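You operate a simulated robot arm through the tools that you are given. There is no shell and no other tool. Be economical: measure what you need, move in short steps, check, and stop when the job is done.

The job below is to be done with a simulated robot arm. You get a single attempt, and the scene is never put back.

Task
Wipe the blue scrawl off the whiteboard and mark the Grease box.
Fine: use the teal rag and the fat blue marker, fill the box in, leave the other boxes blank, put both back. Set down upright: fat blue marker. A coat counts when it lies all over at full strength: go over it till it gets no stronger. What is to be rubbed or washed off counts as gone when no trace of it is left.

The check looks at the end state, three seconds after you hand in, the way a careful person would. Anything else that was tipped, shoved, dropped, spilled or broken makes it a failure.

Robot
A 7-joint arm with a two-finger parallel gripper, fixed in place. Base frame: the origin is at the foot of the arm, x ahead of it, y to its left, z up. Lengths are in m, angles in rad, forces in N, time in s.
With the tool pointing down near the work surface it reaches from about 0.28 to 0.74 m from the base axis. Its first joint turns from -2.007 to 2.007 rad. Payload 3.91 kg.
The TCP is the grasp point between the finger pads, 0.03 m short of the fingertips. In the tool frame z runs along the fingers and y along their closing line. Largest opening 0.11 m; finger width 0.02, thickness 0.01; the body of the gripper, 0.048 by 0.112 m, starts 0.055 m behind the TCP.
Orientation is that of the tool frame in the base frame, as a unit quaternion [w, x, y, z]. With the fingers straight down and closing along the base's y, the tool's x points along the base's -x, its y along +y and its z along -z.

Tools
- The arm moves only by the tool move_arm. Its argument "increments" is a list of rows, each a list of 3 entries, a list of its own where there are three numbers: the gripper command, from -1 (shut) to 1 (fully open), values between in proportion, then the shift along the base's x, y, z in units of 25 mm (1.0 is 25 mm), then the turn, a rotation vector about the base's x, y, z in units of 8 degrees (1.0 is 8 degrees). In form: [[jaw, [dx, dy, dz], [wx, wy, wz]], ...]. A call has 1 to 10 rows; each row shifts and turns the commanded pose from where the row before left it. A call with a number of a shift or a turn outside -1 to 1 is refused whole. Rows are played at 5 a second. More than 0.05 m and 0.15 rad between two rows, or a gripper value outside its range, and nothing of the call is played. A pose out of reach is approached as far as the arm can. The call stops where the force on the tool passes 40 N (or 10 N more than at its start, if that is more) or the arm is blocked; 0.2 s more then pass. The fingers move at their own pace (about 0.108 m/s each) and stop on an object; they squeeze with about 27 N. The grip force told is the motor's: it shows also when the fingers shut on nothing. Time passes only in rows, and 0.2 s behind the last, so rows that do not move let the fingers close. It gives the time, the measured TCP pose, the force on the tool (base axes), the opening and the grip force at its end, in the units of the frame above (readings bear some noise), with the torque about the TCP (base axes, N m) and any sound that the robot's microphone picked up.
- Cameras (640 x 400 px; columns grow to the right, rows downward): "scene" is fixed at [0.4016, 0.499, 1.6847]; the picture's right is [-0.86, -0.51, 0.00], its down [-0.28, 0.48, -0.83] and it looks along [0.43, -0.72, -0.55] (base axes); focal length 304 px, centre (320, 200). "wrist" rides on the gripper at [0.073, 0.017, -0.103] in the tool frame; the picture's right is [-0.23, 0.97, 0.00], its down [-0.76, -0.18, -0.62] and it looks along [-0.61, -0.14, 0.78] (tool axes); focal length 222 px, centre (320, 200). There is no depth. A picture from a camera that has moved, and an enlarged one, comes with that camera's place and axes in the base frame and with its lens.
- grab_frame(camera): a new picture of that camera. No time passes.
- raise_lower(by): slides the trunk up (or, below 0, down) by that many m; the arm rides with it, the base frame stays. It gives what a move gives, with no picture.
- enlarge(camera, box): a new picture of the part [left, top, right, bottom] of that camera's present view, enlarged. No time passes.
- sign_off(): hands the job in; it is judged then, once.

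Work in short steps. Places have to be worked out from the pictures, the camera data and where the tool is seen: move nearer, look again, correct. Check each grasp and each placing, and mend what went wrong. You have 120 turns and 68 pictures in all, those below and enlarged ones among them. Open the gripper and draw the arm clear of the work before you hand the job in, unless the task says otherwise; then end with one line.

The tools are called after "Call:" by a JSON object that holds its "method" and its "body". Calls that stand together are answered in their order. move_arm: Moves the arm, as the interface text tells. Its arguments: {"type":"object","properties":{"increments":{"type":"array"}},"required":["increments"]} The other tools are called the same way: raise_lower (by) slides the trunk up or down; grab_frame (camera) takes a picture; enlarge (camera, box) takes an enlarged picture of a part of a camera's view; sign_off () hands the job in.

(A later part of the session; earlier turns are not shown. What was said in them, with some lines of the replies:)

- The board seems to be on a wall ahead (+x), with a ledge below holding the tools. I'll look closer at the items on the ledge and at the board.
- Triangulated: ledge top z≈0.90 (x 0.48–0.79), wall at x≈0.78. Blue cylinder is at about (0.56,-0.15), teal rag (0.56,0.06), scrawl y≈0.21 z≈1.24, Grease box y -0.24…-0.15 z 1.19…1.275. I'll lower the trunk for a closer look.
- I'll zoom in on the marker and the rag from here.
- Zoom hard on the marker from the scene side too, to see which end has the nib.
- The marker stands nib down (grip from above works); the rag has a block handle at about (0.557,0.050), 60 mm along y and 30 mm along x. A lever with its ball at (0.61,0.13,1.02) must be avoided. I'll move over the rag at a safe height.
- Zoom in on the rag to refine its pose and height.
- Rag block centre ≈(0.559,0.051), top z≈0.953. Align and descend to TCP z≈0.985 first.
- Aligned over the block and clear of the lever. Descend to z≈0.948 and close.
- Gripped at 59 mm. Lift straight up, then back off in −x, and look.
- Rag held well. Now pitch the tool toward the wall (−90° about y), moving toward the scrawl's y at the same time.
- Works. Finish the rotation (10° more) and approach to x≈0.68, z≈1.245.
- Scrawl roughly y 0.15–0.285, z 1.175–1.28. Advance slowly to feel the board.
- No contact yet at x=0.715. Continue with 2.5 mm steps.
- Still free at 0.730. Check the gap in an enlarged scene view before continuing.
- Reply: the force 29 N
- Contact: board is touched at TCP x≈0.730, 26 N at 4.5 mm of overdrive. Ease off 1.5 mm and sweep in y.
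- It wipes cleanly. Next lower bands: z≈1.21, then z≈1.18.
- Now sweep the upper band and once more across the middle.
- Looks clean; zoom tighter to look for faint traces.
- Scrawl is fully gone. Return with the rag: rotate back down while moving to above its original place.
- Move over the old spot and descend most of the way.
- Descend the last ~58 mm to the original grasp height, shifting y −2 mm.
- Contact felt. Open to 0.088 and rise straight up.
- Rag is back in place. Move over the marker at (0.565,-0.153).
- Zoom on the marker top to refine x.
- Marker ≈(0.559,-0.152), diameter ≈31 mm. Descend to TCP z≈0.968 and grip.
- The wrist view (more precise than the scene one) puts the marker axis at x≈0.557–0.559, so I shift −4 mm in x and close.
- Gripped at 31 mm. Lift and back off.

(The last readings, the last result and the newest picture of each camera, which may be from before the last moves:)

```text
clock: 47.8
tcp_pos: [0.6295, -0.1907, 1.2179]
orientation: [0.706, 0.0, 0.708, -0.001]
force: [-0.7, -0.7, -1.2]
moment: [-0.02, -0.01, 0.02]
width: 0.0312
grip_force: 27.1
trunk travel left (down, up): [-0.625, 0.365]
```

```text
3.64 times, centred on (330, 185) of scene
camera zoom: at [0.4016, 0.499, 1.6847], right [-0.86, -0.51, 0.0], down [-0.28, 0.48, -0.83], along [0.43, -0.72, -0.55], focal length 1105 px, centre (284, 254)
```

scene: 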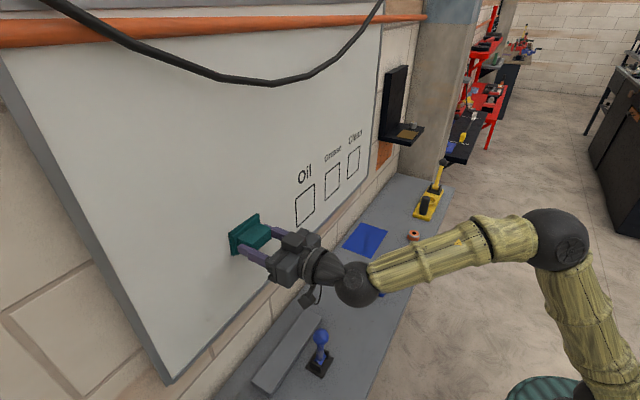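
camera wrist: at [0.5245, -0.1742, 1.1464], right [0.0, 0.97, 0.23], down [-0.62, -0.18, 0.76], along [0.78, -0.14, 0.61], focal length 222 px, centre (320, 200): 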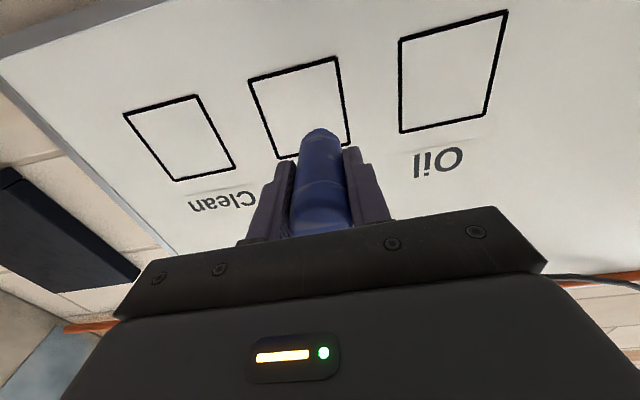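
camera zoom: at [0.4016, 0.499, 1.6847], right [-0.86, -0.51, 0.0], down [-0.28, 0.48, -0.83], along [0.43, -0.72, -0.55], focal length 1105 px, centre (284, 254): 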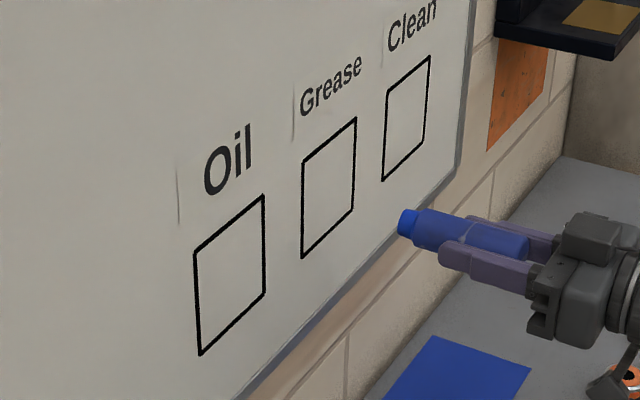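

Box from wrist view: y −0.259…−0.165, z 1.176…1.27 (board x≈0.784). Expected nib contact at TCP x≈0.710. Move to box centre, stopping at x≈0.70.

Call:
{"method": "move_arm", "body": {"increments": [[-1, [0.8, -0.43, 0.1], [0, 0, 0]], [-1, [0.8, -0.43, 0.08], [0, 0, 0]], [-1, [0.7, 0, 0], [0, 0, 0]], [-1, [0.5, 0, 0], [0, 0, 0]], [-1, [0, 0, 0], [0, 0, 0]]]}}

Call:
{"method": "enlarge", "body": {"camera": "wrist", "box": [200, 20, 440, 190]}}

Call:
{"method": "enlarge", "body": {"camera": "scene", "box": [290, 140, 390, 220]}}

```text
clock: 49.0
tcp_pos: [0.7003, -0.2112, 1.2229]
orientation: [0.706, 0.0, 0.708, -0.001]
force: [0.8, -0.4, -0.3]
moment: [-0.01, 0.0, 0.01]
width: 0.0309
grip_force: 27.5
trunk travel left (down, up): [-0.625, 0.365]
```

```text
2.35 times, centred on (320, 105) of wrist
camera zoom: at [0.596, -0.1946, 1.1494], right [0.0, 0.97, 0.23], down [-0.62, -0.18, 0.76], along [0.78, -0.14, 0.6], focal length 523 px, centre (320, 424)
```

zoom: 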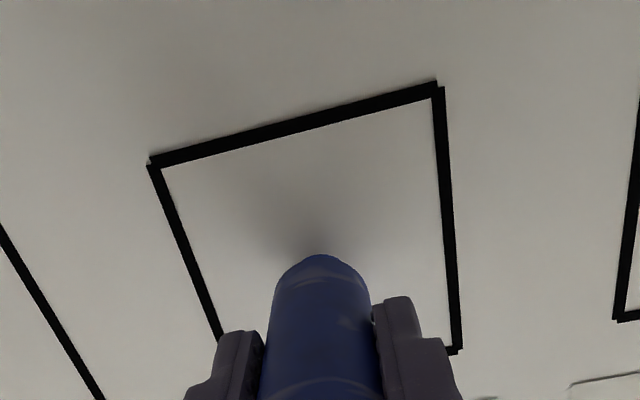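

```text
5.00 times, centred on (340, 180) of scene
camera zoom: at [0.4016, 0.499, 1.6847], right [-0.86, -0.51, 0.0], down [-0.28, 0.48, -0.83], along [0.43, -0.72, -0.55], focal length 1519 px, centre (220, 300)
```

zoom: 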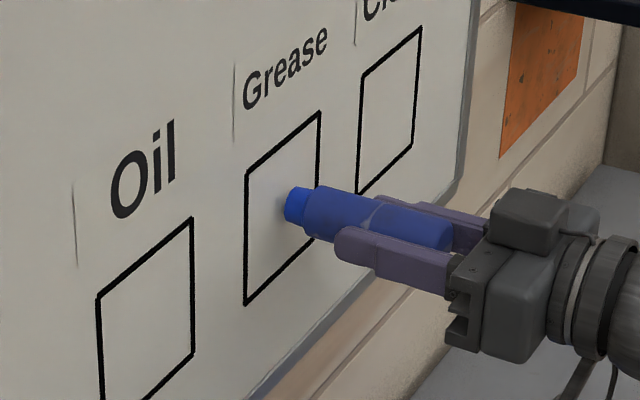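

Box consistent: line centres y −0.257…−0.1635, z 1.176…1.270. Touch gently at the centre to calibrate the nib's footprint.

Call:
{"method": "move_arm", "body": {"increments": [[-1, [0.2, 0, 0], [0, 0, 0]], [-1, [0.1, 0, 0], [0, 0, 0]], [-1, [0.06, 0, 0], [0, 0, 0]], [-1, [0, 0, 0], [0, 0, 0]]]}}

```text
clock: 50.0
tcp_pos: [0.7077, -0.2121, 1.2221]
orientation: [0.706, 0.0, 0.708, -0.001]
force: [-13.2, 2.3, -3.8]
moment: [-0.04, 0.2, 0.28]
width: 0.031
grip_force: 27.1
trunk travel left (down, up): [-0.625, 0.365]
```

Contact at x≈0.7075 (13 N). Back off 12 mm and look at the dot.

Call:
{"method": "move_arm", "body": {"increments": [[-1, [-0.5, 0, 0], [0, 0, 0]], [-1, [-1, 0, 0], [0, 0, 0]]]}}

Call:
{"method": "enlarge", "body": {"camera": "wrist", "box": [200, 20, 440, 190]}}

Call:
{"method": "enlarge", "body": {"camera": "scene", "box": [300, 140, 380, 220]}}

```text
clock: 50.6
tcp_pos: [0.6738, -0.2099, 1.2241]
orientation: [0.706, 0.0, 0.708, -0.002]
force: [-0.2, 0.3, -0.7]
moment: [-0.01, 0.01, -0.01]
width: 0.0311
grip_force: 27.5
trunk travel left (down, up): [-0.625, 0.365]
```

```text
2.35 times, centred on (320, 105) of wrist
camera zoom: at [0.5679, -0.1947, 1.1502], right [0.0, 0.97, 0.23], down [-0.62, -0.18, 0.76], along [0.78, -0.14, 0.6], focal length 523 px, centre (320, 424)
```

zoom: 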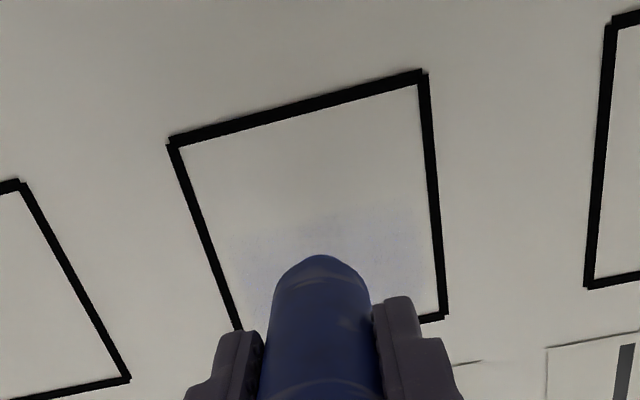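

```text
5.00 times, centred on (340, 180) of scene
camera zoom: at [0.4016, 0.499, 1.6847], right [-0.86, -0.51, 0.0], down [-0.28, 0.48, -0.83], along [0.43, -0.72, -0.55], focal length 1519 px, centre (220, 300)
```

zoom: 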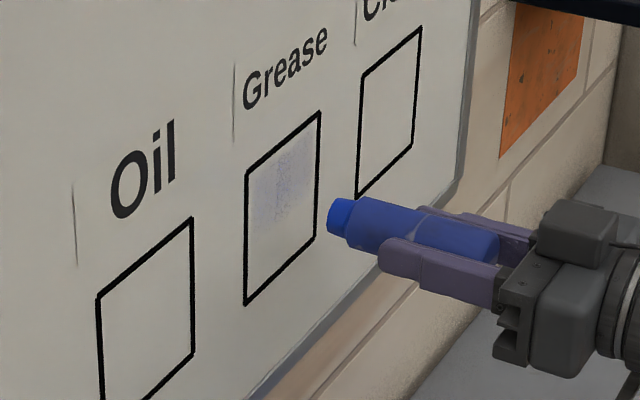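

The mark is faint and much broader than the nib. Back off more and view the whole box from the wrist.

Call:
{"method": "move_arm", "body": {"increments": [[-1, [-0.5, 0, -1], [0, 0, 0]], [-1, [-0.5, 0, -1], [0, 0, 0]], [-1, [-0.5, 0, -1], [0, 0, 0]]]}}

Call:
{"method": "enlarge", "body": {"camera": "wrist", "box": [230, 40, 410, 170]}}

Call:
{"method": "enlarge", "body": {"camera": "scene", "box": [315, 155, 360, 207]}}

```text
clock: 51.4
tcp_pos: [0.6354, -0.2102, 1.1483]
orientation: [0.706, 0.001, 0.708, -0.002]
force: [0.2, 0.8, -0.5]
moment: [-0.02, 0.01, -0.01]
width: 0.0312
grip_force: 27.0
trunk travel left (down, up): [-0.625, 0.365]
```

```text
3.08 times, centred on (320, 105) of wrist
camera zoom: at [0.5318, -0.1953, 1.0749], right [0.0, 0.97, 0.23], down [-0.62, -0.18, 0.76], along [0.78, -0.14, 0.61], focal length 684 px, centre (320, 492)
```

zoom: 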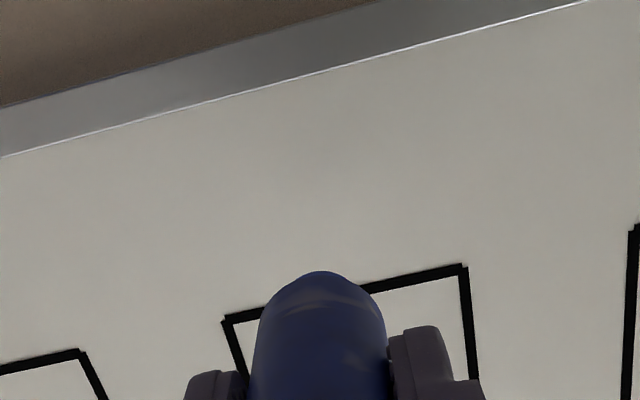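

```text
7.69 times, centred on (338, 181) of scene
camera zoom: at [0.4016, 0.499, 1.6847], right [-0.86, -0.51, 0.0], down [-0.28, 0.48, -0.83], along [0.43, -0.72, -0.55], focal length 2337 px, centre (185, 346)
```

zoom: 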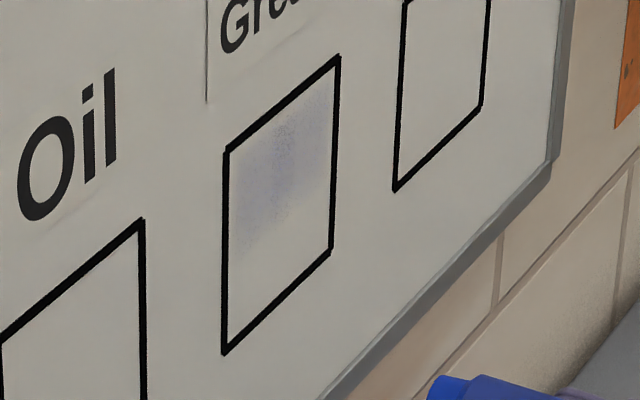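

The blob is soft and sits a bit high in the box. I'll fill systematically, starting at the bottom −y corner and sweeping in y.

Call:
{"method": "move_arm", "body": {"increments": [[-1, [0.66, -0.34, 0.4], [0, 0, 0]], [-1, [0.66, -0.34, 0.4], [0, 0, 0]], [-1, [0.66, -0.34, 0.4], [0, 0, 0]], [-1, [0.66, -0.34, 0.4], [0, 0, 0]], [-1, [0.2, 0, 0], [0, 0, 0]], [-1, [0.14, 0, 0], [0, 0, 0]], [-1, [0, 0.7, 0], [0, 0, 0]], [-1, [0, 0.7, 0], [0, 0, 0]], [-1, [0, 0.7, 0], [0, 0, 0]], [-1, [0, 0.7, 0], [0, 0, 0]]]}}

```text
clock: 53.6
tcp_pos: [0.7088, -0.1748, 1.1904]
orientation: [0.707, 0.001, 0.707, -0.001]
force: [-12.6, -0.5, -0.1]
moment: [0.01, -0.07, 0.12]
width: 0.0308
grip_force: 26.9
trunk travel left (down, up): [-0.625, 0.365]
```

Good contact at 12.6 N. Continue with the next bands.

Call:
{"method": "move_arm", "body": {"increments": [[-1, [0, 0, 0.7], [0, 0, 0]], [-1, [0, -0.7, 0], [0, 0, 0]], [-1, [0, -0.7, 0], [0, 0, 0]], [-1, [0, -0.7, 0], [0, 0, 0]], [-1, [0, -0.7, 0], [0, 0, 0]], [-1, [0, 0, 0.7], [0, 0, 0]], [-1, [0, 0.7, 0], [0, 0, 0]], [-1, [0, 0.7, 0], [0, 0, 0]], [-1, [0, 0.7, 0], [0, 0, 0]], [-1, [0, 0.7, 0], [0, 0, 0]]]}}

Call:
{"method": "move_arm", "body": {"increments": [[-1, [0, 0, 0.7], [0, 0, 0]], [-1, [0, -0.7, 0], [0, 0, 0]], [-1, [0, -0.7, 0], [0, 0, 0]], [-1, [0, -0.7, 0], [0, 0, 0]], [-1, [0, -0.7, 0], [0, 0, 0]], [-1, [0, 0, 0.65], [0, 0, 0]], [-1, [0, 0.7, 0], [0, 0, 0]], [-1, [0, 0.7, 0], [0, 0, 0]], [-1, [0, 0.7, 0], [0, 0, 0]], [-1, [0, 0.7, 0], [0, 0, 0]]]}}

Call:
{"method": "enlarge", "body": {"camera": "scene", "box": [300, 140, 380, 220]}}

```text
clock: 55.8
tcp_pos: [0.709, -0.1759, 1.2227]
orientation: [0.706, 0.0, 0.708, -0.001]
force: [-0.5, -0.5, -1.1]
moment: [0.02, 0.02, -0.01]
width: 0.0312
grip_force: 27.0
trunk travel left (down, up): [-0.625, 0.365]
```

```text
clock: 58.0
tcp_pos: [0.7094, -0.1741, 1.2551]
orientation: [0.707, 0.0, 0.707, 0.0]
force: [-4.2, 1.8, -0.4]
moment: [-0.06, -0.04, 0.17]
width: 0.031
grip_force: 26.6
trunk travel left (down, up): [-0.625, 0.365]
```

```text
5.00 times, centred on (340, 180) of scene
camera zoom: at [0.4016, 0.499, 1.6847], right [-0.86, -0.51, 0.0], down [-0.28, 0.48, -0.83], along [0.43, -0.72, -0.55], focal length 1519 px, centre (220, 300)
```

zoom: 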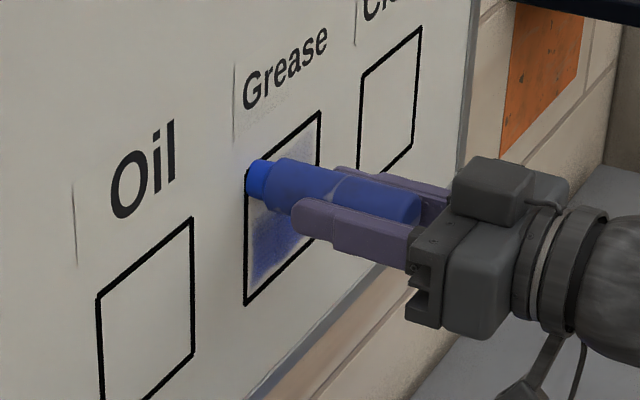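

I'm wary of spill at the top; back off and inspect.

Call:
{"method": "move_arm", "body": {"increments": [[-1, [-0.6, 0, 0], [0, 0, 0]], [-1, [-1, 0, -1], [0, 0, 0]], [-1, [-1, 0, -1], [0, 0, 0]], [-1, [-1, 0, -1], [0, 0, 0]], [-1, [0, 0, -1], [0, 0, 0]]]}}

Call:
{"method": "enlarge", "body": {"camera": "scene", "box": [310, 140, 370, 210]}}

```text
clock: 59.2
tcp_pos: [0.62, -0.1746, 1.1567]
orientation: [0.706, 0.0, 0.708, -0.001]
force: [0.3, -0.7, -1.1]
moment: [-0.01, 0.01, 0.03]
width: 0.0311
grip_force: 27.4
trunk travel left (down, up): [-0.625, 0.365]
```

```text
5.71 times, centred on (340, 175) of scene
camera zoom: at [0.4016, 0.499, 1.6847], right [-0.86, -0.51, 0.0], down [-0.28, 0.48, -0.83], along [0.43, -0.72, -0.55], focal length 1736 px, centre (206, 343)
```

zoom: 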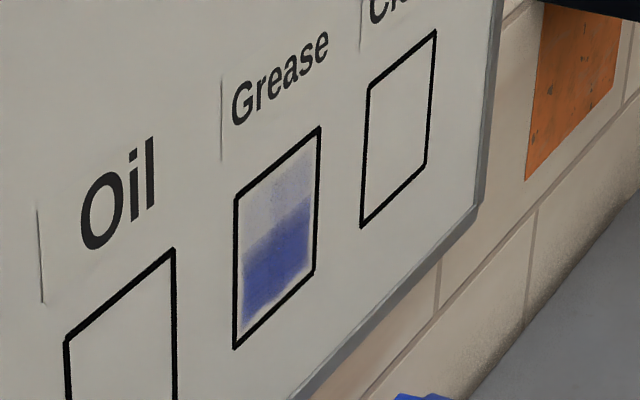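

Ink stays inside the box; lower half is stronger, upper faint as pressure dropped there. Second pass with slightly more pressure and closer to the edges.

Call:
{"method": "move_arm", "body": {"increments": [[-1, [1, 0.1, 0.35], [0, 0, 0]], [-1, [1, 0, 0.35], [0, 0, 0]], [-1, [1, 0, 0.3], [0, 0, 0]], [-1, [0.5, 0, 0], [0, 0, 0]], [-1, [0.16, 0, 0], [0, 0, 0]], [-1, [0, -0.76, 0], [0, 0, 0]], [-1, [0, -0.76, 0], [0, 0, 0]], [-1, [0, -0.76, 0], [0, 0, 0]], [-1, [0, -0.76, 0], [0, 0, 0]]]}}

Call:
{"method": "move_arm", "body": {"increments": [[-1, [0, 0, 0.5], [0, 0, 0]], [-1, [0, 0.76, 0], [0, 0, 0]], [-1, [0, 0.76, 0], [0, 0, 0]], [-1, [0, 0.76, 0], [0, 0, 0]], [-1, [0, 0.76, 0], [0, 0, 0]], [-1, [0, 0, 0.5], [0, 0, 0]], [-1, [0, -0.76, 0], [0, 0, 0]], [-1, [0, -0.76, 0], [0, 0, 0]], [-1, [0, -0.76, 0], [0, 0, 0]], [-1, [0, -0.76, 0], [0, 0, 0]]]}}

```text
clock: 61.2
tcp_pos: [0.7099, -0.2492, 1.18]
orientation: [0.706, 0.002, 0.708, -0.002]
force: [-1.5, -0.9, -0.7]
moment: [0.01, -0.01, -0.02]
width: 0.0308
grip_force: 26.9
trunk travel left (down, up): [-0.625, 0.365]
```

```text
clock: 63.4
tcp_pos: [0.7112, -0.2509, 1.2066]
orientation: [0.706, 0.002, 0.708, -0.003]
force: [-4.3, -1.0, -0.9]
moment: [0.03, 0.02, 0.04]
width: 0.031
grip_force: 27.2
trunk travel left (down, up): [-0.625, 0.365]
```

Pressure is light (1.5–4 N); the marker seems to have slid slightly in the grip. Push 2 mm more and continue upward.

Call:
{"method": "move_arm", "body": {"increments": [[-1, [0.08, 0, 0.5], [0, 0, 0]], [-1, [0, 0.76, 0], [0, 0, 0]], [-1, [0, 0.76, 0], [0, 0, 0]], [-1, [0, 0.76, 0], [0, 0, 0]], [-1, [0, 0.76, 0], [0, 0, 0]], [-1, [0, 0, 0.5], [0, 0, 0]], [-1, [0, -0.76, 0], [0, 0, 0]], [-1, [0, -0.76, 0], [0, 0, 0]], [-1, [0, -0.76, 0], [0, 0, 0]], [-1, [0, -0.76, 0], [0, 0, 0]]]}}

Call:
{"method": "move_arm", "body": {"increments": [[-1, [0, 0, 0.5], [0, 0, 0]], [-1, [0, 0.76, 0], [0, 0, 0]], [-1, [0, 0.76, 0], [0, 0, 0]], [-1, [0, 0.76, 0], [0, 0, 0]], [-1, [0, 0.76, 0], [0, 0, 0]], [-1, [0, 0, 0.5], [0, 0, 0]], [-1, [0, -0.76, 0], [0, 0, 0]], [-1, [0, -0.76, 0], [0, 0, 0]], [-1, [0, -0.76, 0], [0, 0, 0]], [-1, [0, -0.76, 0], [0, 0, 0]]]}}

Call:
{"method": "enlarge", "body": {"camera": "scene", "box": [310, 140, 370, 210]}}

```text
clock: 65.6
tcp_pos: [0.7133, -0.2492, 1.2318]
orientation: [0.707, 0.001, 0.708, -0.001]
force: [-3.8, 0.7, -1.1]
moment: [0.02, 0.0, 0.09]
width: 0.0309
grip_force: 27.2
trunk travel left (down, up): [-0.625, 0.365]
```

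```text
clock: 67.8
tcp_pos: [0.7132, -0.2506, 1.2574]
orientation: [0.707, 0.0, 0.707, 0.0]
force: [-0.4, -1.1, -0.5]
moment: [-0.02, -0.01, 0.02]
width: 0.0305
grip_force: 27.4
trunk travel left (down, up): [-0.625, 0.365]
```

```text
5.71 times, centred on (340, 175) of scene
camera zoom: at [0.4016, 0.499, 1.6847], right [-0.86, -0.51, 0.0], down [-0.28, 0.48, -0.83], along [0.43, -0.72, -0.55], focal length 1736 px, centre (206, 343)
```

zoom: 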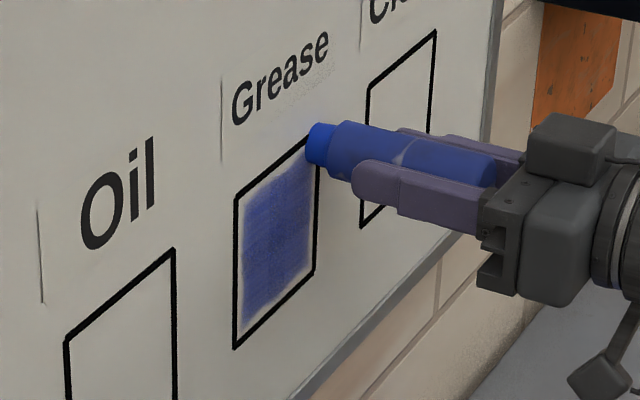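

Back off to inspect the fill.

Call:
{"method": "move_arm", "body": {"increments": [[-1, [-0.6, 0, 0], [0, 0, 0]], [-1, [-1, 0.5, -1], [0, 0, 0]], [-1, [-1, 1, -1], [0, 0, 0]], [-1, [-1, 1, -1], [0, 0, 0]], [-1, [0, 0.5, -1], [0, 0, 0]]]}}

Call:
{"method": "enlarge", "body": {"camera": "scene", "box": [318, 150, 362, 205]}}

```text
clock: 69.0
tcp_pos: [0.6245, -0.1755, 1.1557]
orientation: [0.706, 0.0, 0.708, -0.001]
force: [0.4, 0.2, 0.0]
moment: [-0.01, -0.02, -0.01]
width: 0.0309
grip_force: 26.8
trunk travel left (down, up): [-0.625, 0.365]
```

```text
7.27 times, centred on (340, 178) of scene
camera zoom: at [0.4016, 0.499, 1.6847], right [-0.86, -0.51, 0.0], down [-0.28, 0.48, -0.83], along [0.43, -0.72, -0.55], focal length 2209 px, centre (174, 364)
```

zoom: 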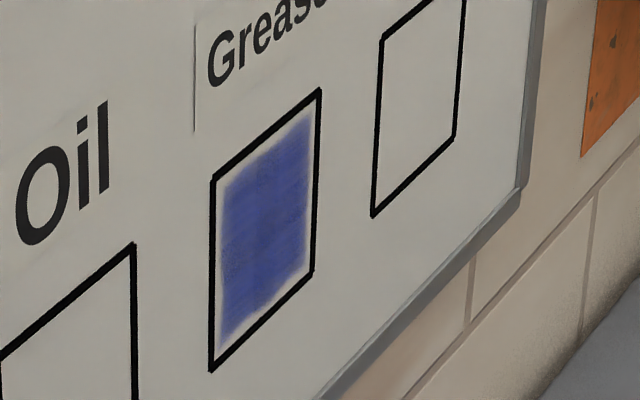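

Fill is close to the outline with feathered margins, still a bit uneven. Third pass with more pressure.

Call:
{"method": "move_arm", "body": {"increments": [[-1, [1, 0.15, 0.3], [0, 0, 0]], [-1, [1, 0, 0.3], [0, 0, 0]], [-1, [1, 0, 0.24], [0, 0, 0]], [-1, [0.5, 0, 0], [0, 0, 0]], [-1, [0.14, 0, 0], [0, 0, 0]], [-1, [0, 0, 0], [0, 0, 0]]]}}

```text
clock: 70.4
tcp_pos: [0.7126, -0.1709, 1.1779]
orientation: [0.706, -0.001, 0.708, 0.0]
force: [-2.7, -1.2, -0.4]
moment: [-0.01, -0.05, -0.06]
width: 0.0309
grip_force: 26.9
trunk travel left (down, up): [-0.625, 0.365]
```

Light contact; add ~1 mm and sweep.

Call:
{"method": "move_arm", "body": {"increments": [[-1, [0.05, -0.8, 0], [0, 0, 0]], [-1, [0, -0.8, 0], [0, 0, 0]], [-1, [0, -0.8, 0], [0, 0, 0]], [-1, [0, -0.8, 0], [0, 0, 0]], [-1, [0, 0, 0.4], [0, 0, 0]], [-1, [0, 0.8, 0], [0, 0, 0]], [-1, [0, 0.8, 0], [0, 0, 0]], [-1, [0, 0.8, 0], [0, 0, 0]], [-1, [0, 0.8, 0], [0, 0, 0]], [-1, [0, 0, 0.4], [0, 0, 0]]]}}

Call:
{"method": "move_arm", "body": {"increments": [[-1, [0.03, -0.8, 0], [0, 0, 0]], [-1, [0, -0.8, 0], [0, 0, 0]], [-1, [0, -0.8, 0], [0, 0, 0]], [-1, [0, -0.8, 0], [0, 0, 0]], [-1, [0, 0, 0.5], [0, 0, 0]], [-1, [0.03, 0.8, 0], [0, 0, 0]], [-1, [0, 0.8, 0], [0, 0, 0]], [-1, [0, 0.8, 0], [0, 0, 0]], [-1, [0, 0.8, 0], [0, 0, 0]], [-1, [0, 0, 0.5], [0, 0, 0]]]}}

Call:
{"method": "move_arm", "body": {"increments": [[-1, [0.03, -0.8, 0], [0, 0, 0]], [-1, [0, -0.8, 0], [0, 0, 0]], [-1, [0, -0.8, 0], [0, 0, 0]], [-1, [0, -0.8, 0], [0, 0, 0]], [-1, [0, 0, 0.5], [0, 0, 0]], [-1, [0.03, 0.8, 0], [0, 0, 0]], [-1, [0, 0.8, 0], [0, 0, 0]], [-1, [0, 0.8, 0], [0, 0, 0]], [-1, [0, 0.8, 0], [0, 0, 0]], [-1, [0.03, 0, 0.5], [0, 0, 0]]]}}

```text
clock: 72.6
tcp_pos: [0.7139, -0.1697, 1.1984]
orientation: [0.706, 0.0, 0.708, -0.001]
force: [-8.3, -0.2, -2.1]
moment: [-0.06, 0.01, 0.17]
width: 0.0308
grip_force: 27.0
trunk travel left (down, up): [-0.625, 0.365]
```

```text
clock: 74.8
tcp_pos: [0.7173, -0.169, 1.2222]
orientation: [0.706, -0.001, 0.708, -0.001]
force: [-4.6, 0.7, -1.8]
moment: [-0.04, -0.05, 0.1]
width: 0.0308
grip_force: 26.8
trunk travel left (down, up): [-0.625, 0.365]
```

```text
clock: 77.0
tcp_pos: [0.717, -0.1706, 1.2479]
orientation: [0.706, 0.002, 0.708, -0.002]
force: [-5.8, -0.6, -0.3]
moment: [0.0, -0.01, -0.12]
width: 0.0305
grip_force: 27.0
trunk travel left (down, up): [-0.625, 0.365]
```

Finish the top bands and inspect.

Call:
{"method": "move_arm", "body": {"increments": [[-1, [0.03, -0.8, 0], [0, 0, 0]], [-1, [0, -0.8, 0], [0, 0, 0]], [-1, [0, -0.8, 0], [0, 0, 0]], [-1, [0, -0.8, 0], [0, 0, 0]], [-1, [0.02, 0, 0.35], [0, 0, 0]], [-1, [0, 0.8, 0], [0, 0, 0]], [-1, [0, 0.8, 0], [0, 0, 0]], [-1, [0, 0.8, 0], [0, 0, 0]], [-1, [0, 0.8, 0], [0, 0, 0]]]}}

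Call:
{"method": "move_arm", "body": {"increments": [[-1, [-0.6, 0, 0], [0, 0, 0]], [-1, [-1, 0, -1], [0, 0, 0]], [-1, [-1, 0, -1], [0, 0, 0]], [-1, [-1, 0, -1], [0, 0, 0]], [-1, [0, 0, -1], [0, 0, 0]]]}}

Call:
{"method": "enlarge", "body": {"camera": "scene", "box": [318, 150, 362, 205]}}

```text
clock: 79.0
tcp_pos: [0.7186, -0.1686, 1.2567]
orientation: [0.707, -0.001, 0.707, 0.0]
force: [-9.4, -0.3, -0.5]
moment: [-0.07, -0.05, -0.01]
width: 0.0308
grip_force: 27.0
trunk travel left (down, up): [-0.625, 0.365]
```

```text
clock: 80.2
tcp_pos: [0.631, -0.1695, 1.1538]
orientation: [0.706, 0.001, 0.708, -0.002]
force: [-0.1, 0.6, -0.8]
moment: [0.0, 0.01, 0.02]
width: 0.0307
grip_force: 27.1
trunk travel left (down, up): [-0.625, 0.365]
```

```text
7.27 times, centred on (340, 178) of scene
camera zoom: at [0.4016, 0.499, 1.6847], right [-0.86, -0.51, 0.0], down [-0.28, 0.48, -0.83], along [0.43, -0.72, -0.55], focal length 2209 px, centre (174, 364)
```

zoom: 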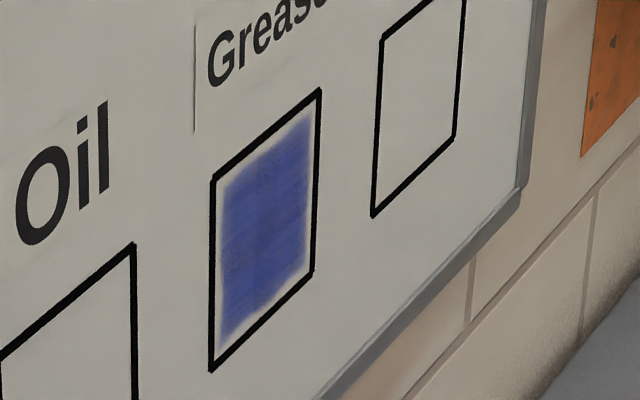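

Barely stronger than before; the feathered margin looks inherent. One more pass with vertical strokes to confirm it saturates.

Call:
{"method": "move_arm", "body": {"increments": [[-1, [1, 0, 1], [0, 0, 0]], [-1, [1, 0, 1], [0, 0, 0]], [-1, [1, 0, 1], [0, 0, 0]], [-1, [0.4, 0, 0.95], [0, 0, 0]], [-1, [0.2, 0, 0], [0, 0, 0]], [-1, [0.02, 0, -0.75], [0, 0, 0]], [-1, [0, 0, -0.75], [0, 0, 0]], [-1, [0, 0, -0.75], [0, 0, 0]], [-1, [0, 0, -0.75], [0, 0, 0]], [-1, [0, -0.6, 0], [0, 0, 0]]]}}

Call:
{"method": "move_arm", "body": {"increments": [[-1, [0, 0, 0.75], [0, 0, 0]], [-1, [0, 0, 0.75], [0, 0, 0]], [-1, [0, 0, 0.75], [0, 0, 0]], [-1, [0, 0, 0.75], [0, 0, 0]], [-1, [0, -0.65, 0], [0, 0, 0]], [-1, [0, 0, -0.75], [0, 0, 0]], [-1, [0, 0, -0.75], [0, 0, 0]], [-1, [0, 0, -0.75], [0, 0, 0]], [-1, [0, 0, -0.75], [0, 0, 0]], [-1, [0, -0.65, 0], [0, 0, 0]]]}}

Call:
{"method": "move_arm", "body": {"increments": [[-1, [0.02, 0, 0.75], [0, 0, 0]], [-1, [0, 0, 0.75], [0, 0, 0]], [-1, [0, 0, 0.75], [0, 0, 0]], [-1, [0, 0, 0.75], [0, 0, 0]], [-1, [0, -0.65, 0], [0, 0, 0]], [-1, [0, 0, -0.75], [0, 0, 0]], [-1, [0, 0, -0.75], [0, 0, 0]], [-1, [0, 0, -0.75], [0, 0, 0]], [-1, [0, 0, -0.75], [0, 0, 0]], [-1, [0, -0.65, 0], [0, 0, 0]]]}}

Call:
{"method": "move_arm", "body": {"increments": [[-1, [0.02, 0, 0.75], [0, 0, 0]], [-1, [0, 0, 0.75], [0, 0, 0]], [-1, [0, 0, 0.75], [0, 0, 0]], [-1, [0, 0, 0.75], [0, 0, 0]], [-1, [-0.6, 0, 0], [0, 0, 0]], [-1, [-1, 0.5, -1], [0, 0, 0]], [-1, [-1, 1, -1], [0, 0, 0]], [-1, [-1, 1, -1], [0, 0, 0]], [-1, [0, 0.7, -1], [0, 0, 0]]]}}

Call:
{"method": "enlarge", "body": {"camera": "scene", "box": [318, 150, 362, 205]}}

```text
clock: 82.4
tcp_pos: [0.7192, -0.1847, 1.1808]
orientation: [0.706, 0.001, 0.708, -0.001]
force: [-14.8, 2.7, -1.5]
moment: [0.0, -0.05, 0.15]
width: 0.0306
grip_force: 26.6
trunk travel left (down, up): [-0.625, 0.365]
```

```text
clock: 84.6
tcp_pos: [0.7182, -0.2181, 1.1787]
orientation: [0.706, 0.0, 0.708, 0.0]
force: [-3.9, -1.3, -1.3]
moment: [0.02, -0.02, -0.09]
width: 0.0308
grip_force: 27.2
trunk travel left (down, up): [-0.625, 0.365]
```

```text
clock: 86.8
tcp_pos: [0.7201, -0.2501, 1.1799]
orientation: [0.706, 0.001, 0.708, -0.002]
force: [-11.4, 1.1, -1.8]
moment: [-0.02, -0.09, 0.06]
width: 0.0303
grip_force: 27.8
trunk travel left (down, up): [-0.625, 0.365]
```

```text
clock: 88.8
tcp_pos: [0.6319, -0.1698, 1.1562]
orientation: [0.706, 0.0, 0.708, -0.001]
force: [-0.3, -0.4, -0.9]
moment: [-0.02, -0.02, 0.0]
width: 0.0304
grip_force: 27.3
trunk travel left (down, up): [-0.625, 0.365]
```

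```text
7.27 times, centred on (340, 178) of scene
camera zoom: at [0.4016, 0.499, 1.6847], right [-0.86, -0.51, 0.0], down [-0.28, 0.48, -0.83], along [0.43, -0.72, -0.55], focal length 2209 px, centre (174, 364)
```

zoom: 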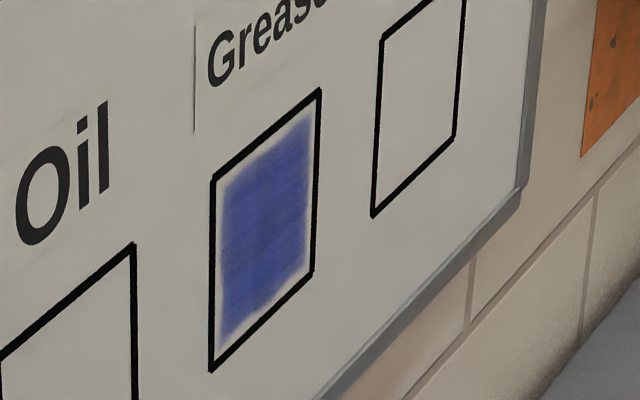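

No change from the previous pass — saturated. Check from the wrist camera, stepping aside so the marker doesn't block.

Call:
{"method": "move_arm", "body": {"increments": [[-1, [0, 0.9, 0.6], [0, 0, 0]], [-1, [0, 0.9, 0.6], [0, 0, 0]], [-1, [0, 0.9, 0.6], [0, 0, 0]], [-1, [0, 0.7, 0.6], [0, 0, 0]]]}}

Call:
{"method": "enlarge", "body": {"camera": "wrist", "box": [90, 20, 330, 180]}}

```text
clock: 89.8
tcp_pos: [0.6299, -0.0849, 1.2157]
orientation: [0.706, 0.001, 0.708, -0.001]
force: [0.3, 0.1, -0.8]
moment: [-0.04, 0.03, -0.03]
width: 0.0305
grip_force: 27.0
trunk travel left (down, up): [-0.625, 0.365]
```

```text
2.50 times, centred on (210, 100) of wrist
camera zoom: at [0.5258, -0.0686, 1.1433], right [0.0, 0.97, 0.23], down [-0.62, -0.18, 0.76], along [0.78, -0.14, 0.6], focal length 555 px, centre (595, 450)
```

zoom: 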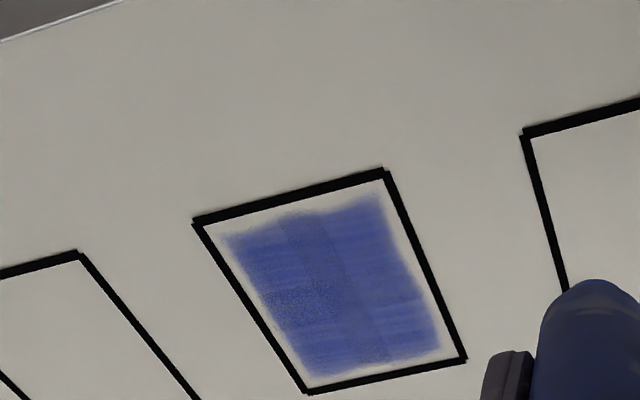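

Zoom tighter to judge evenness and margins.

Call:
{"method": "enlarge", "body": {"camera": "wrist", "box": [155, 75, 275, 175]}}

```text
4.00 times, centred on (215, 125) of wrist
camera zoom: at [0.5258, -0.0686, 1.1433], right [0.0, 0.97, 0.23], down [-0.62, -0.18, 0.76], along [0.78, -0.14, 0.6], focal length 888 px, centre (740, 500)
```

zoom: 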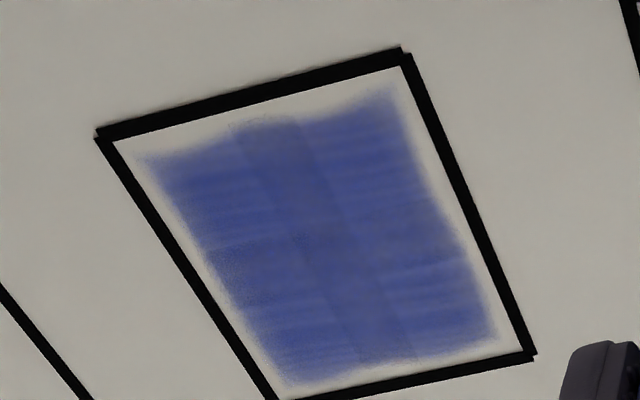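

The texture is streaky but even; the bottom margin is a bit larger than the others. One extra sweep along the bottom (z≈1.174) and the −y side to see whether it extends.

Call:
{"method": "move_arm", "body": {"increments": [[-1, [0.7, -0.85, -0.42], [0, 0, 0]], [-1, [0.8, -0.85, -0.42], [0, 0, 0]], [-1, [0.8, -0.85, -0.42], [0, 0, 0]], [-1, [0.8, -0.85, -0.42], [0, 0, 0]], [-1, [0.3, 0, 0], [0, 0, 0]], [-1, [0.2, 0, 0], [0, 0, 0]], [-1, [0, 0, 0], [0, 0, 0]]]}}

```text
clock: 91.4
tcp_pos: [0.7182, -0.171, 1.1741]
orientation: [0.706, 0.0, 0.708, -0.002]
force: [-20.6, 2.9, -5.5]
moment: [-0.05, 0.15, 0.23]
width: 0.0303
grip_force: 26.8
trunk travel left (down, up): [-0.625, 0.365]
```

20 N — ease 1 mm and sweep the bottom then the −y side slowly.

Call:
{"method": "move_arm", "body": {"increments": [[-1, [-0.03, -0.54, 0], [0, 0, 0]], [-1, [0, -0.54, 0], [0, 0, 0]], [-1, [0, -0.54, 0], [0, 0, 0]], [-1, [0, -0.54, 0], [0, 0, 0]], [-1, [0, -0.54, 0], [0, 0, 0]], [-1, [0, -0.54, 0], [0, 0, 0]], [-1, [0, 0, 0.8], [0, 0, 0]], [-1, [0, 0, 0.8], [0, 0, 0]], [-1, [0.02, 0, 0.8], [0, 0, 0]], [-1, [0, 0, 0.8], [0, 0, 0]]]}}

Call:
{"method": "move_arm", "body": {"increments": [[-1, [-0.6, 0, 0], [0, 0, 0]], [-1, [-1, 1, -0.3], [0, 0, 0]], [-1, [-1, 1, -0.3], [0, 0, 0]], [-1, [-1, 1, -0.3], [0, 0, 0]], [-1, [0, 1, -0.3], [0, 0, 0]], [-1, [0, 1, -0.3], [0, 0, 0]], [-1, [0, 1, 0], [0, 0, 0]], [-1, [0, 0.7, 0], [0, 0, 0]]]}}

Call:
{"method": "enlarge", "body": {"camera": "wrist", "box": [155, 75, 275, 175]}}

```text
clock: 93.6
tcp_pos: [0.7202, -0.2516, 1.254]
orientation: [0.707, 0.0, 0.707, -0.001]
force: [-13.3, -0.4, -3.2]
moment: [0.01, -0.02, -0.01]
width: 0.0306
grip_force: 27.0
trunk travel left (down, up): [-0.625, 0.365]
```

```text
clock: 95.4
tcp_pos: [0.6318, -0.0849, 1.2154]
orientation: [0.706, 0.001, 0.708, -0.002]
force: [-0.6, -0.4, -0.3]
moment: [0.0, -0.01, -0.02]
width: 0.0305
grip_force: 27.0
trunk travel left (down, up): [-0.625, 0.365]
```

```text
4.00 times, centred on (215, 125) of wrist
camera zoom: at [0.5269, -0.0673, 1.142], right [0.0, 0.97, 0.23], down [-0.62, -0.18, 0.76], along [0.78, -0.14, 0.6], focal length 888 px, centre (740, 500)
```

zoom: 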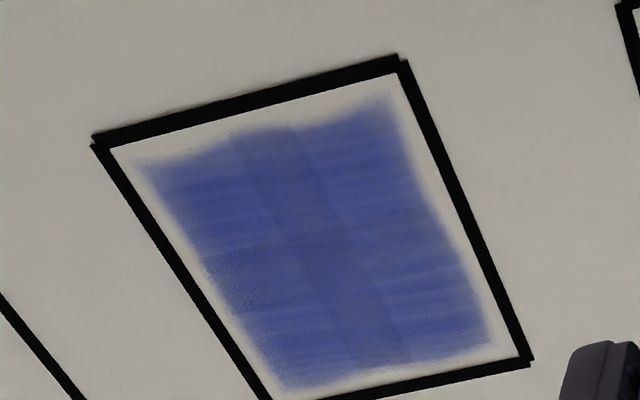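

Identical to before: fully saturated. Now return the marker: rotate back down and check it in hand.

Call:
{"method": "move_arm", "body": {"increments": [[-1, [-0.7, -0.27, 0], [0, 1, 0]], [-1, [-0.7, -0.27, 0], [0, 1, 0]], [-1, [-0.7, -0.27, 0], [0, 1, 0]], [-1, [-0.7, -0.27, 0], [0, 1, 0]], [-1, [-0.7, -0.27, 0], [0, 1, 0]], [-1, [-0.7, -0.27, 0], [0, 1, 0]], [-1, [-0.7, -0.27, 0], [0, 1, 0]], [-1, [-0.7, -0.27, 0], [0, 1, 0]], [-1, [-0.7, -0.27, 0], [0, 1, 0]], [-1, [-0.7, -0.27, 0], [0, 1, 0]]]}}

Call:
{"method": "move_arm", "body": {"increments": [[-1, [1, 0, 0], [0, 0.65, 0]], [-1, [1, 0, 0], [0, 0.6, 0]], [-1, [1, 0, -0.5], [0, 0, 0]], [-1, [1, 0, -1], [0, 0, 0]], [-1, [0, 0, -1], [0, 0, 0]], [-1, [0, 0, -1], [0, 0, 0]], [-1, [0, 0, -1], [0, 0, 0]], [-1, [0, 0, -1], [0, 0, 0]], [-1, [0, 0, -1], [0, 0, 0]], [-1, [0, 0, -1], [0, 0, 0]]]}}

Call:
{"method": "grab_frame", "body": {"camera": "wrist"}}

Call:
{"method": "enlarge", "body": {"camera": "scene", "box": [330, 220, 430, 310]}}

```text
clock: 97.6
tcp_pos: [0.4564, -0.1516, 1.2157]
orientation: [0.084, 0.0, 0.996, -0.001]
force: [0.0, 0.5, -0.4]
moment: [0.03, 0.0, 0.0]
width: 0.0306
grip_force: 27.4
trunk travel left (down, up): [-0.625, 0.365]
```

```text
clock: 99.8
tcp_pos: [0.5582, -0.1494, 1.0282]
orientation: [-0.001, -0.001, 1.0, -0.001]
force: [0.1, -0.7, -0.8]
moment: [-0.02, 0.02, -0.01]
width: 0.0305
grip_force: 26.9
trunk travel left (down, up): [-0.625, 0.365]
```

```text
15 pictures are left
camera wrist: at [0.4841, -0.1342, 1.1309], right [0.23, 0.97, 0.0], down [0.76, -0.18, 0.62], along [0.6, -0.14, -0.78], focal length 222 px, centre (320, 200)
```

wrist: 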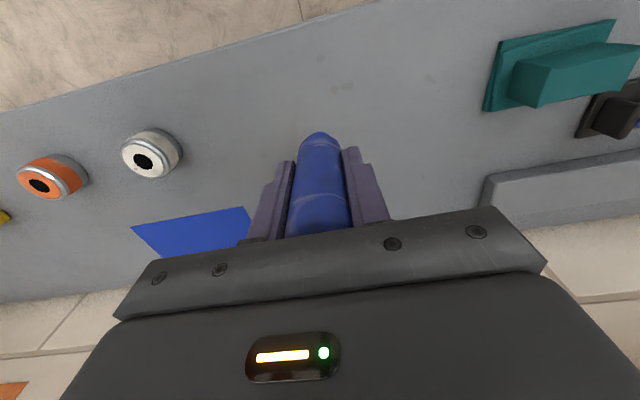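

```text
4.44 times, centred on (380, 265) of scene
camera zoom: at [0.4016, 0.499, 1.6847], right [-0.86, -0.51, 0.0], down [-0.28, 0.48, -0.83], along [0.43, -0.72, -0.55], focal length 1350 px, centre (53, -89)
```

zoom: 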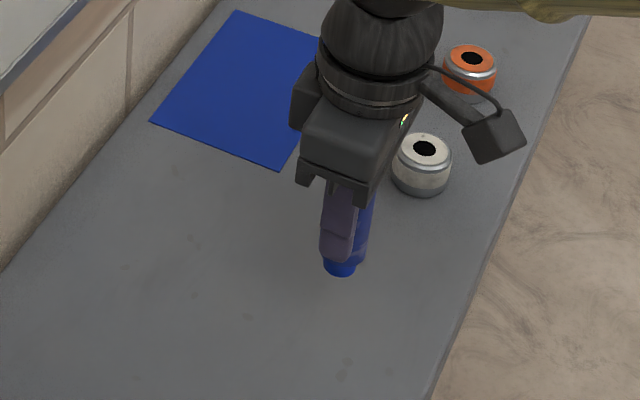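

Marker still straight in hand. Descend to ≈0.972, then feel for the ledge.

Call:
{"method": "move_arm", "body": {"increments": [[-1, [0, -0.1, -1], [0, 0, 0]], [-1, [0, 0, -0.8], [0, 0, 0]], [-1, [0, 0, -0.4], [0, 0, 0]], [-1, [0, 0, 0], [0, 0, 0]]]}}

Call:
{"method": "move_arm", "body": {"increments": [[-1, [0, 0, -0.1], [0, 0, 0]], [-1, [0, 0, -0.08], [0, 0, 0]], [-1, [0, 0, 0], [0, 0, 0]]]}}

```text
clock: 100.8
tcp_pos: [0.5569, -0.1535, 0.9737]
orientation: [-0.002, -0.001, 1.0, -0.001]
force: [-0.4, -0.5, -0.9]
moment: [-0.02, -0.02, -0.02]
width: 0.0303
grip_force: 27.2
trunk travel left (down, up): [-0.625, 0.365]
```

```text
clock: 101.6
tcp_pos: [0.5558, -0.1533, 0.9688]
orientation: [-0.002, 0.0, 1.0, 0.0]
force: [-0.3, -0.6, -0.2]
moment: [-0.01, 0.0, 0.0]
width: 0.0305
grip_force: 26.7
trunk travel left (down, up): [-0.625, 0.365]
```

Call:
{"method": "move_arm", "body": {"increments": [[-1, [0, 0, -0.1], [0, 0, 0]], [-1, [0, 0, -0.08], [0, 0, 0]], [-1, [0, 0, 0], [0, 0, 0]]]}}

Call:
{"method": "enlarge", "body": {"camera": "scene", "box": [360, 260, 408, 305]}}

```text
clock: 102.4
tcp_pos: [0.5559, -0.1547, 0.9639]
orientation: [-0.001, 0.0, 1.0, -0.001]
force: [0.0, -0.9, -0.3]
moment: [-0.01, -0.01, 0.03]
width: 0.0308
grip_force: 27.2
trunk travel left (down, up): [-0.625, 0.365]
```

```text
8.89 times, centred on (384, 282) of scene
camera zoom: at [0.4016, 0.499, 1.6847], right [-0.86, -0.51, 0.0], down [-0.28, 0.48, -0.83], along [0.43, -0.72, -0.55], focal length 2700 px, centre (-249, -533)
```

zoom: 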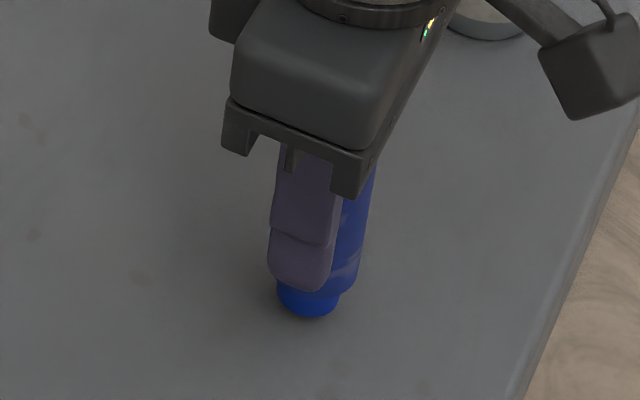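

About 4–5 mm more to go; also nudge +2.5 mm in x and y to match the original spot.

Call:
{"method": "move_arm", "body": {"increments": [[-1, [0.1, 0.1, -0.06], [0, 0, 0]], [-1, [0, 0, -0.06], [0, 0, 0]], [-1, [0, 0, 0], [0, 0, 0]]]}}

Call:
{"method": "move_arm", "body": {"increments": [[-1, [0, 0, -0.06], [0, 0, 0]], [-1, [0, 0, 0], [0, 0, 0]]]}}

```text
clock: 103.2
tcp_pos: [0.5579, -0.1503, 0.962]
orientation: [-0.002, -0.002, 1.0, -0.001]
force: [0.7, -0.6, -0.4]
moment: [0.02, 0.0, -0.03]
width: 0.0303
grip_force: 27.0
trunk travel left (down, up): [-0.625, 0.365]
```

```text
clock: 103.8
tcp_pos: [0.5577, -0.1511, 0.9593]
orientation: [-0.002, -0.001, 1.0, -0.002]
force: [0.3, 0.3, -1.2]
moment: [0.01, 0.01, 0.0]
width: 0.0303
grip_force: 26.3
trunk travel left (down, up): [-0.625, 0.365]
```

Call:
{"method": "move_arm", "body": {"increments": [[-1, [0, 0, -0.06], [0, 0, 0]], [-1, [0, 0, 0], [0, 0, 0]]]}}

Call:
{"method": "move_arm", "body": {"increments": [[-1, [0, 0, -0.06], [0, 0, 0]], [-1, [0, 0, 0], [0, 0, 0]]]}}

```text
clock: 104.4
tcp_pos: [0.5596, -0.1513, 0.9597]
orientation: [-0.001, -0.001, 1.0, 0.0]
force: [-0.4, 0.4, 4.1]
moment: [0.06, -0.08, 0.01]
width: 0.0307
grip_force: 27.3
trunk travel left (down, up): [-0.625, 0.365]
```

```text
clock: 105.0
tcp_pos: [0.5587, -0.1506, 0.9587]
orientation: [0.0, -0.001, 1.0, -0.002]
force: [1.1, 1.3, 15.4]
moment: [0.12, -0.16, 0.01]
width: 0.0304
grip_force: 27.0
trunk travel left (down, up): [-0.625, 0.365]
```

Standing on the ledge (15 N). Ease up 1.5 mm, then open.

Call:
{"method": "move_arm", "body": {"increments": [[-1, [0, 0, 0.06], [0, 0, 0]], [-1, [0, 0, 0], [0, 0, 0]], [-0.2, [0, 0, 0], [0, 0, 0]], [0.2, [0, 0, 0], [0, 0, 0]], [0.2, [0, 0, 0], [0, 0, 0]]]}}

Call:
{"method": "grab_frame", "body": {"camera": "wrist"}}

```text
clock: 106.2
tcp_pos: [0.5585, -0.1518, 0.9593]
orientation: [-0.002, 0.0, 1.0, -0.001]
force: [0.8, -0.4, 0.0]
moment: [-0.02, -0.01, 0.0]
width: 0.0661
grip_force: 0.1
trunk travel left (down, up): [-0.625, 0.365]
```

```text
12 pictures are left
camera wrist: at [0.4853, -0.1353, 1.0623], right [0.23, 0.97, 0.0], down [0.76, -0.18, 0.62], along [0.6, -0.14, -0.78], focal length 222 px, centre (320, 200)
```

wrist: 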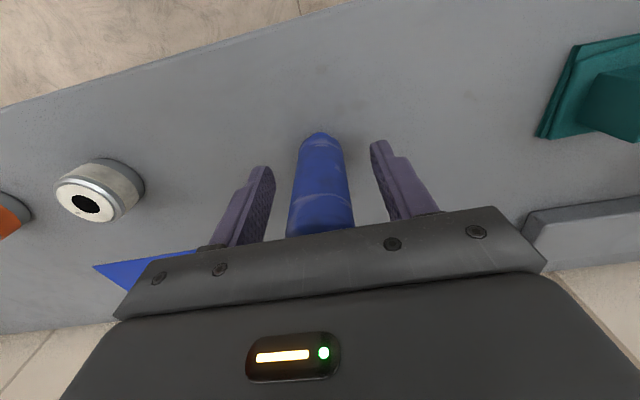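

Released and standing. Rise straight up, then back off.

Call:
{"method": "move_arm", "body": {"increments": [[0.2, [0, 0, 0.5], [0, 0, 0]], [0.2, [0, 0, 1], [0, 0, 0]], [0.2, [0, 0, 1], [0, 0, 0]], [0.2, [0, 0, 1], [0, 0, 0]], [0.2, [0, 0, 1], [0, 0, 0]], [0.2, [0, 0, 1], [0, 0, 0]], [0.2, [0, 0, 1], [0, 0, 0]], [0.6, [-1, 0, 1], [0, 0, 0]], [1, [-1, 0, 1], [0, 0, 0]], [1, [-1, 0, 1], [0, 0, 0]]]}}

Call:
{"method": "move_arm", "body": {"increments": [[1, [-1, -0.5, 0], [0, 0, 0]], [1, [-0.5, -1, 0], [0, 0, 0]], [1, [0, -1, 0], [0, 0, 0]]]}}

Call:
{"method": "grab_frame", "body": {"camera": "scene"}}

Call:
{"method": "enlarge", "body": {"camera": "scene", "box": [290, 220, 450, 390]}}

Call:
{"method": "enlarge", "body": {"camera": "scene", "box": [190, 120, 390, 310]}}

```text
clock: 108.4
tcp_pos: [0.4807, -0.1508, 1.1965]
orientation: [-0.001, -0.001, 1.0, 0.0]
force: [-0.5, 0.3, 0.8]
moment: [0.01, 0.01, -0.03]
width: 0.1098
grip_force: 0.1
trunk travel left (down, up): [-0.625, 0.365]
```

```text
clock: 109.2
tcp_pos: [0.4465, -0.2136, 1.1948]
orientation: [0.0, -0.001, 1.0, -0.001]
force: [-0.2, 0.4, 0.2]
moment: [0.05, 0.03, 0.01]
width: 0.11
grip_force: 0.0
trunk travel left (down, up): [-0.625, 0.365]
```

```text
11 pictures are left
```

scene: 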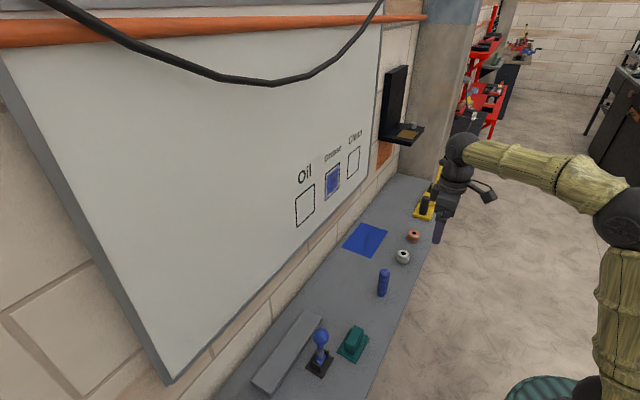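

```text
2.35 times, centred on (370, 305) of scene
camera zoom: at [0.4016, 0.499, 1.6847], right [-0.86, -0.51, 0.0], down [-0.28, 0.48, -0.83], along [0.43, -0.72, -0.55], focal length 715 px, centre (202, -47)
```

zoom: 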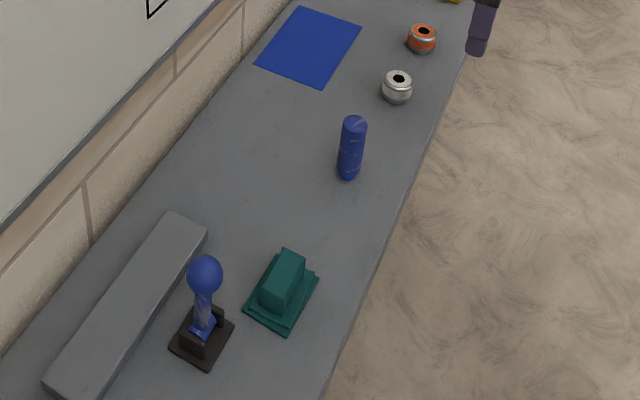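

```text
2.11 times, centred on (290, 215) of scene
camera zoom: at [0.4016, 0.499, 1.6847], right [-0.86, -0.51, 0.0], down [-0.28, 0.48, -0.83], along [0.43, -0.72, -0.55], focal length 640 px, centre (383, 168)
```

zoom: 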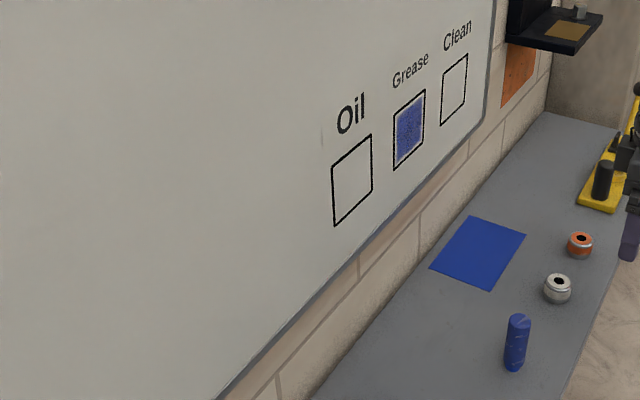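

The scrawl is gone, only the Grease box is filled, the rag and marker are back in place with the marker upright, and the arm is clear. Handing in.

Call:
{"method": "sign_off", "body": {}}

```text
The job is handed in.
```

I wiped the blue scrawl off and filled in only the Grease box, going over it until it got no stronger; a thin feathered margin inside its outline would not take more ink. The teal rag and the upright fat blue marker are back in their places.
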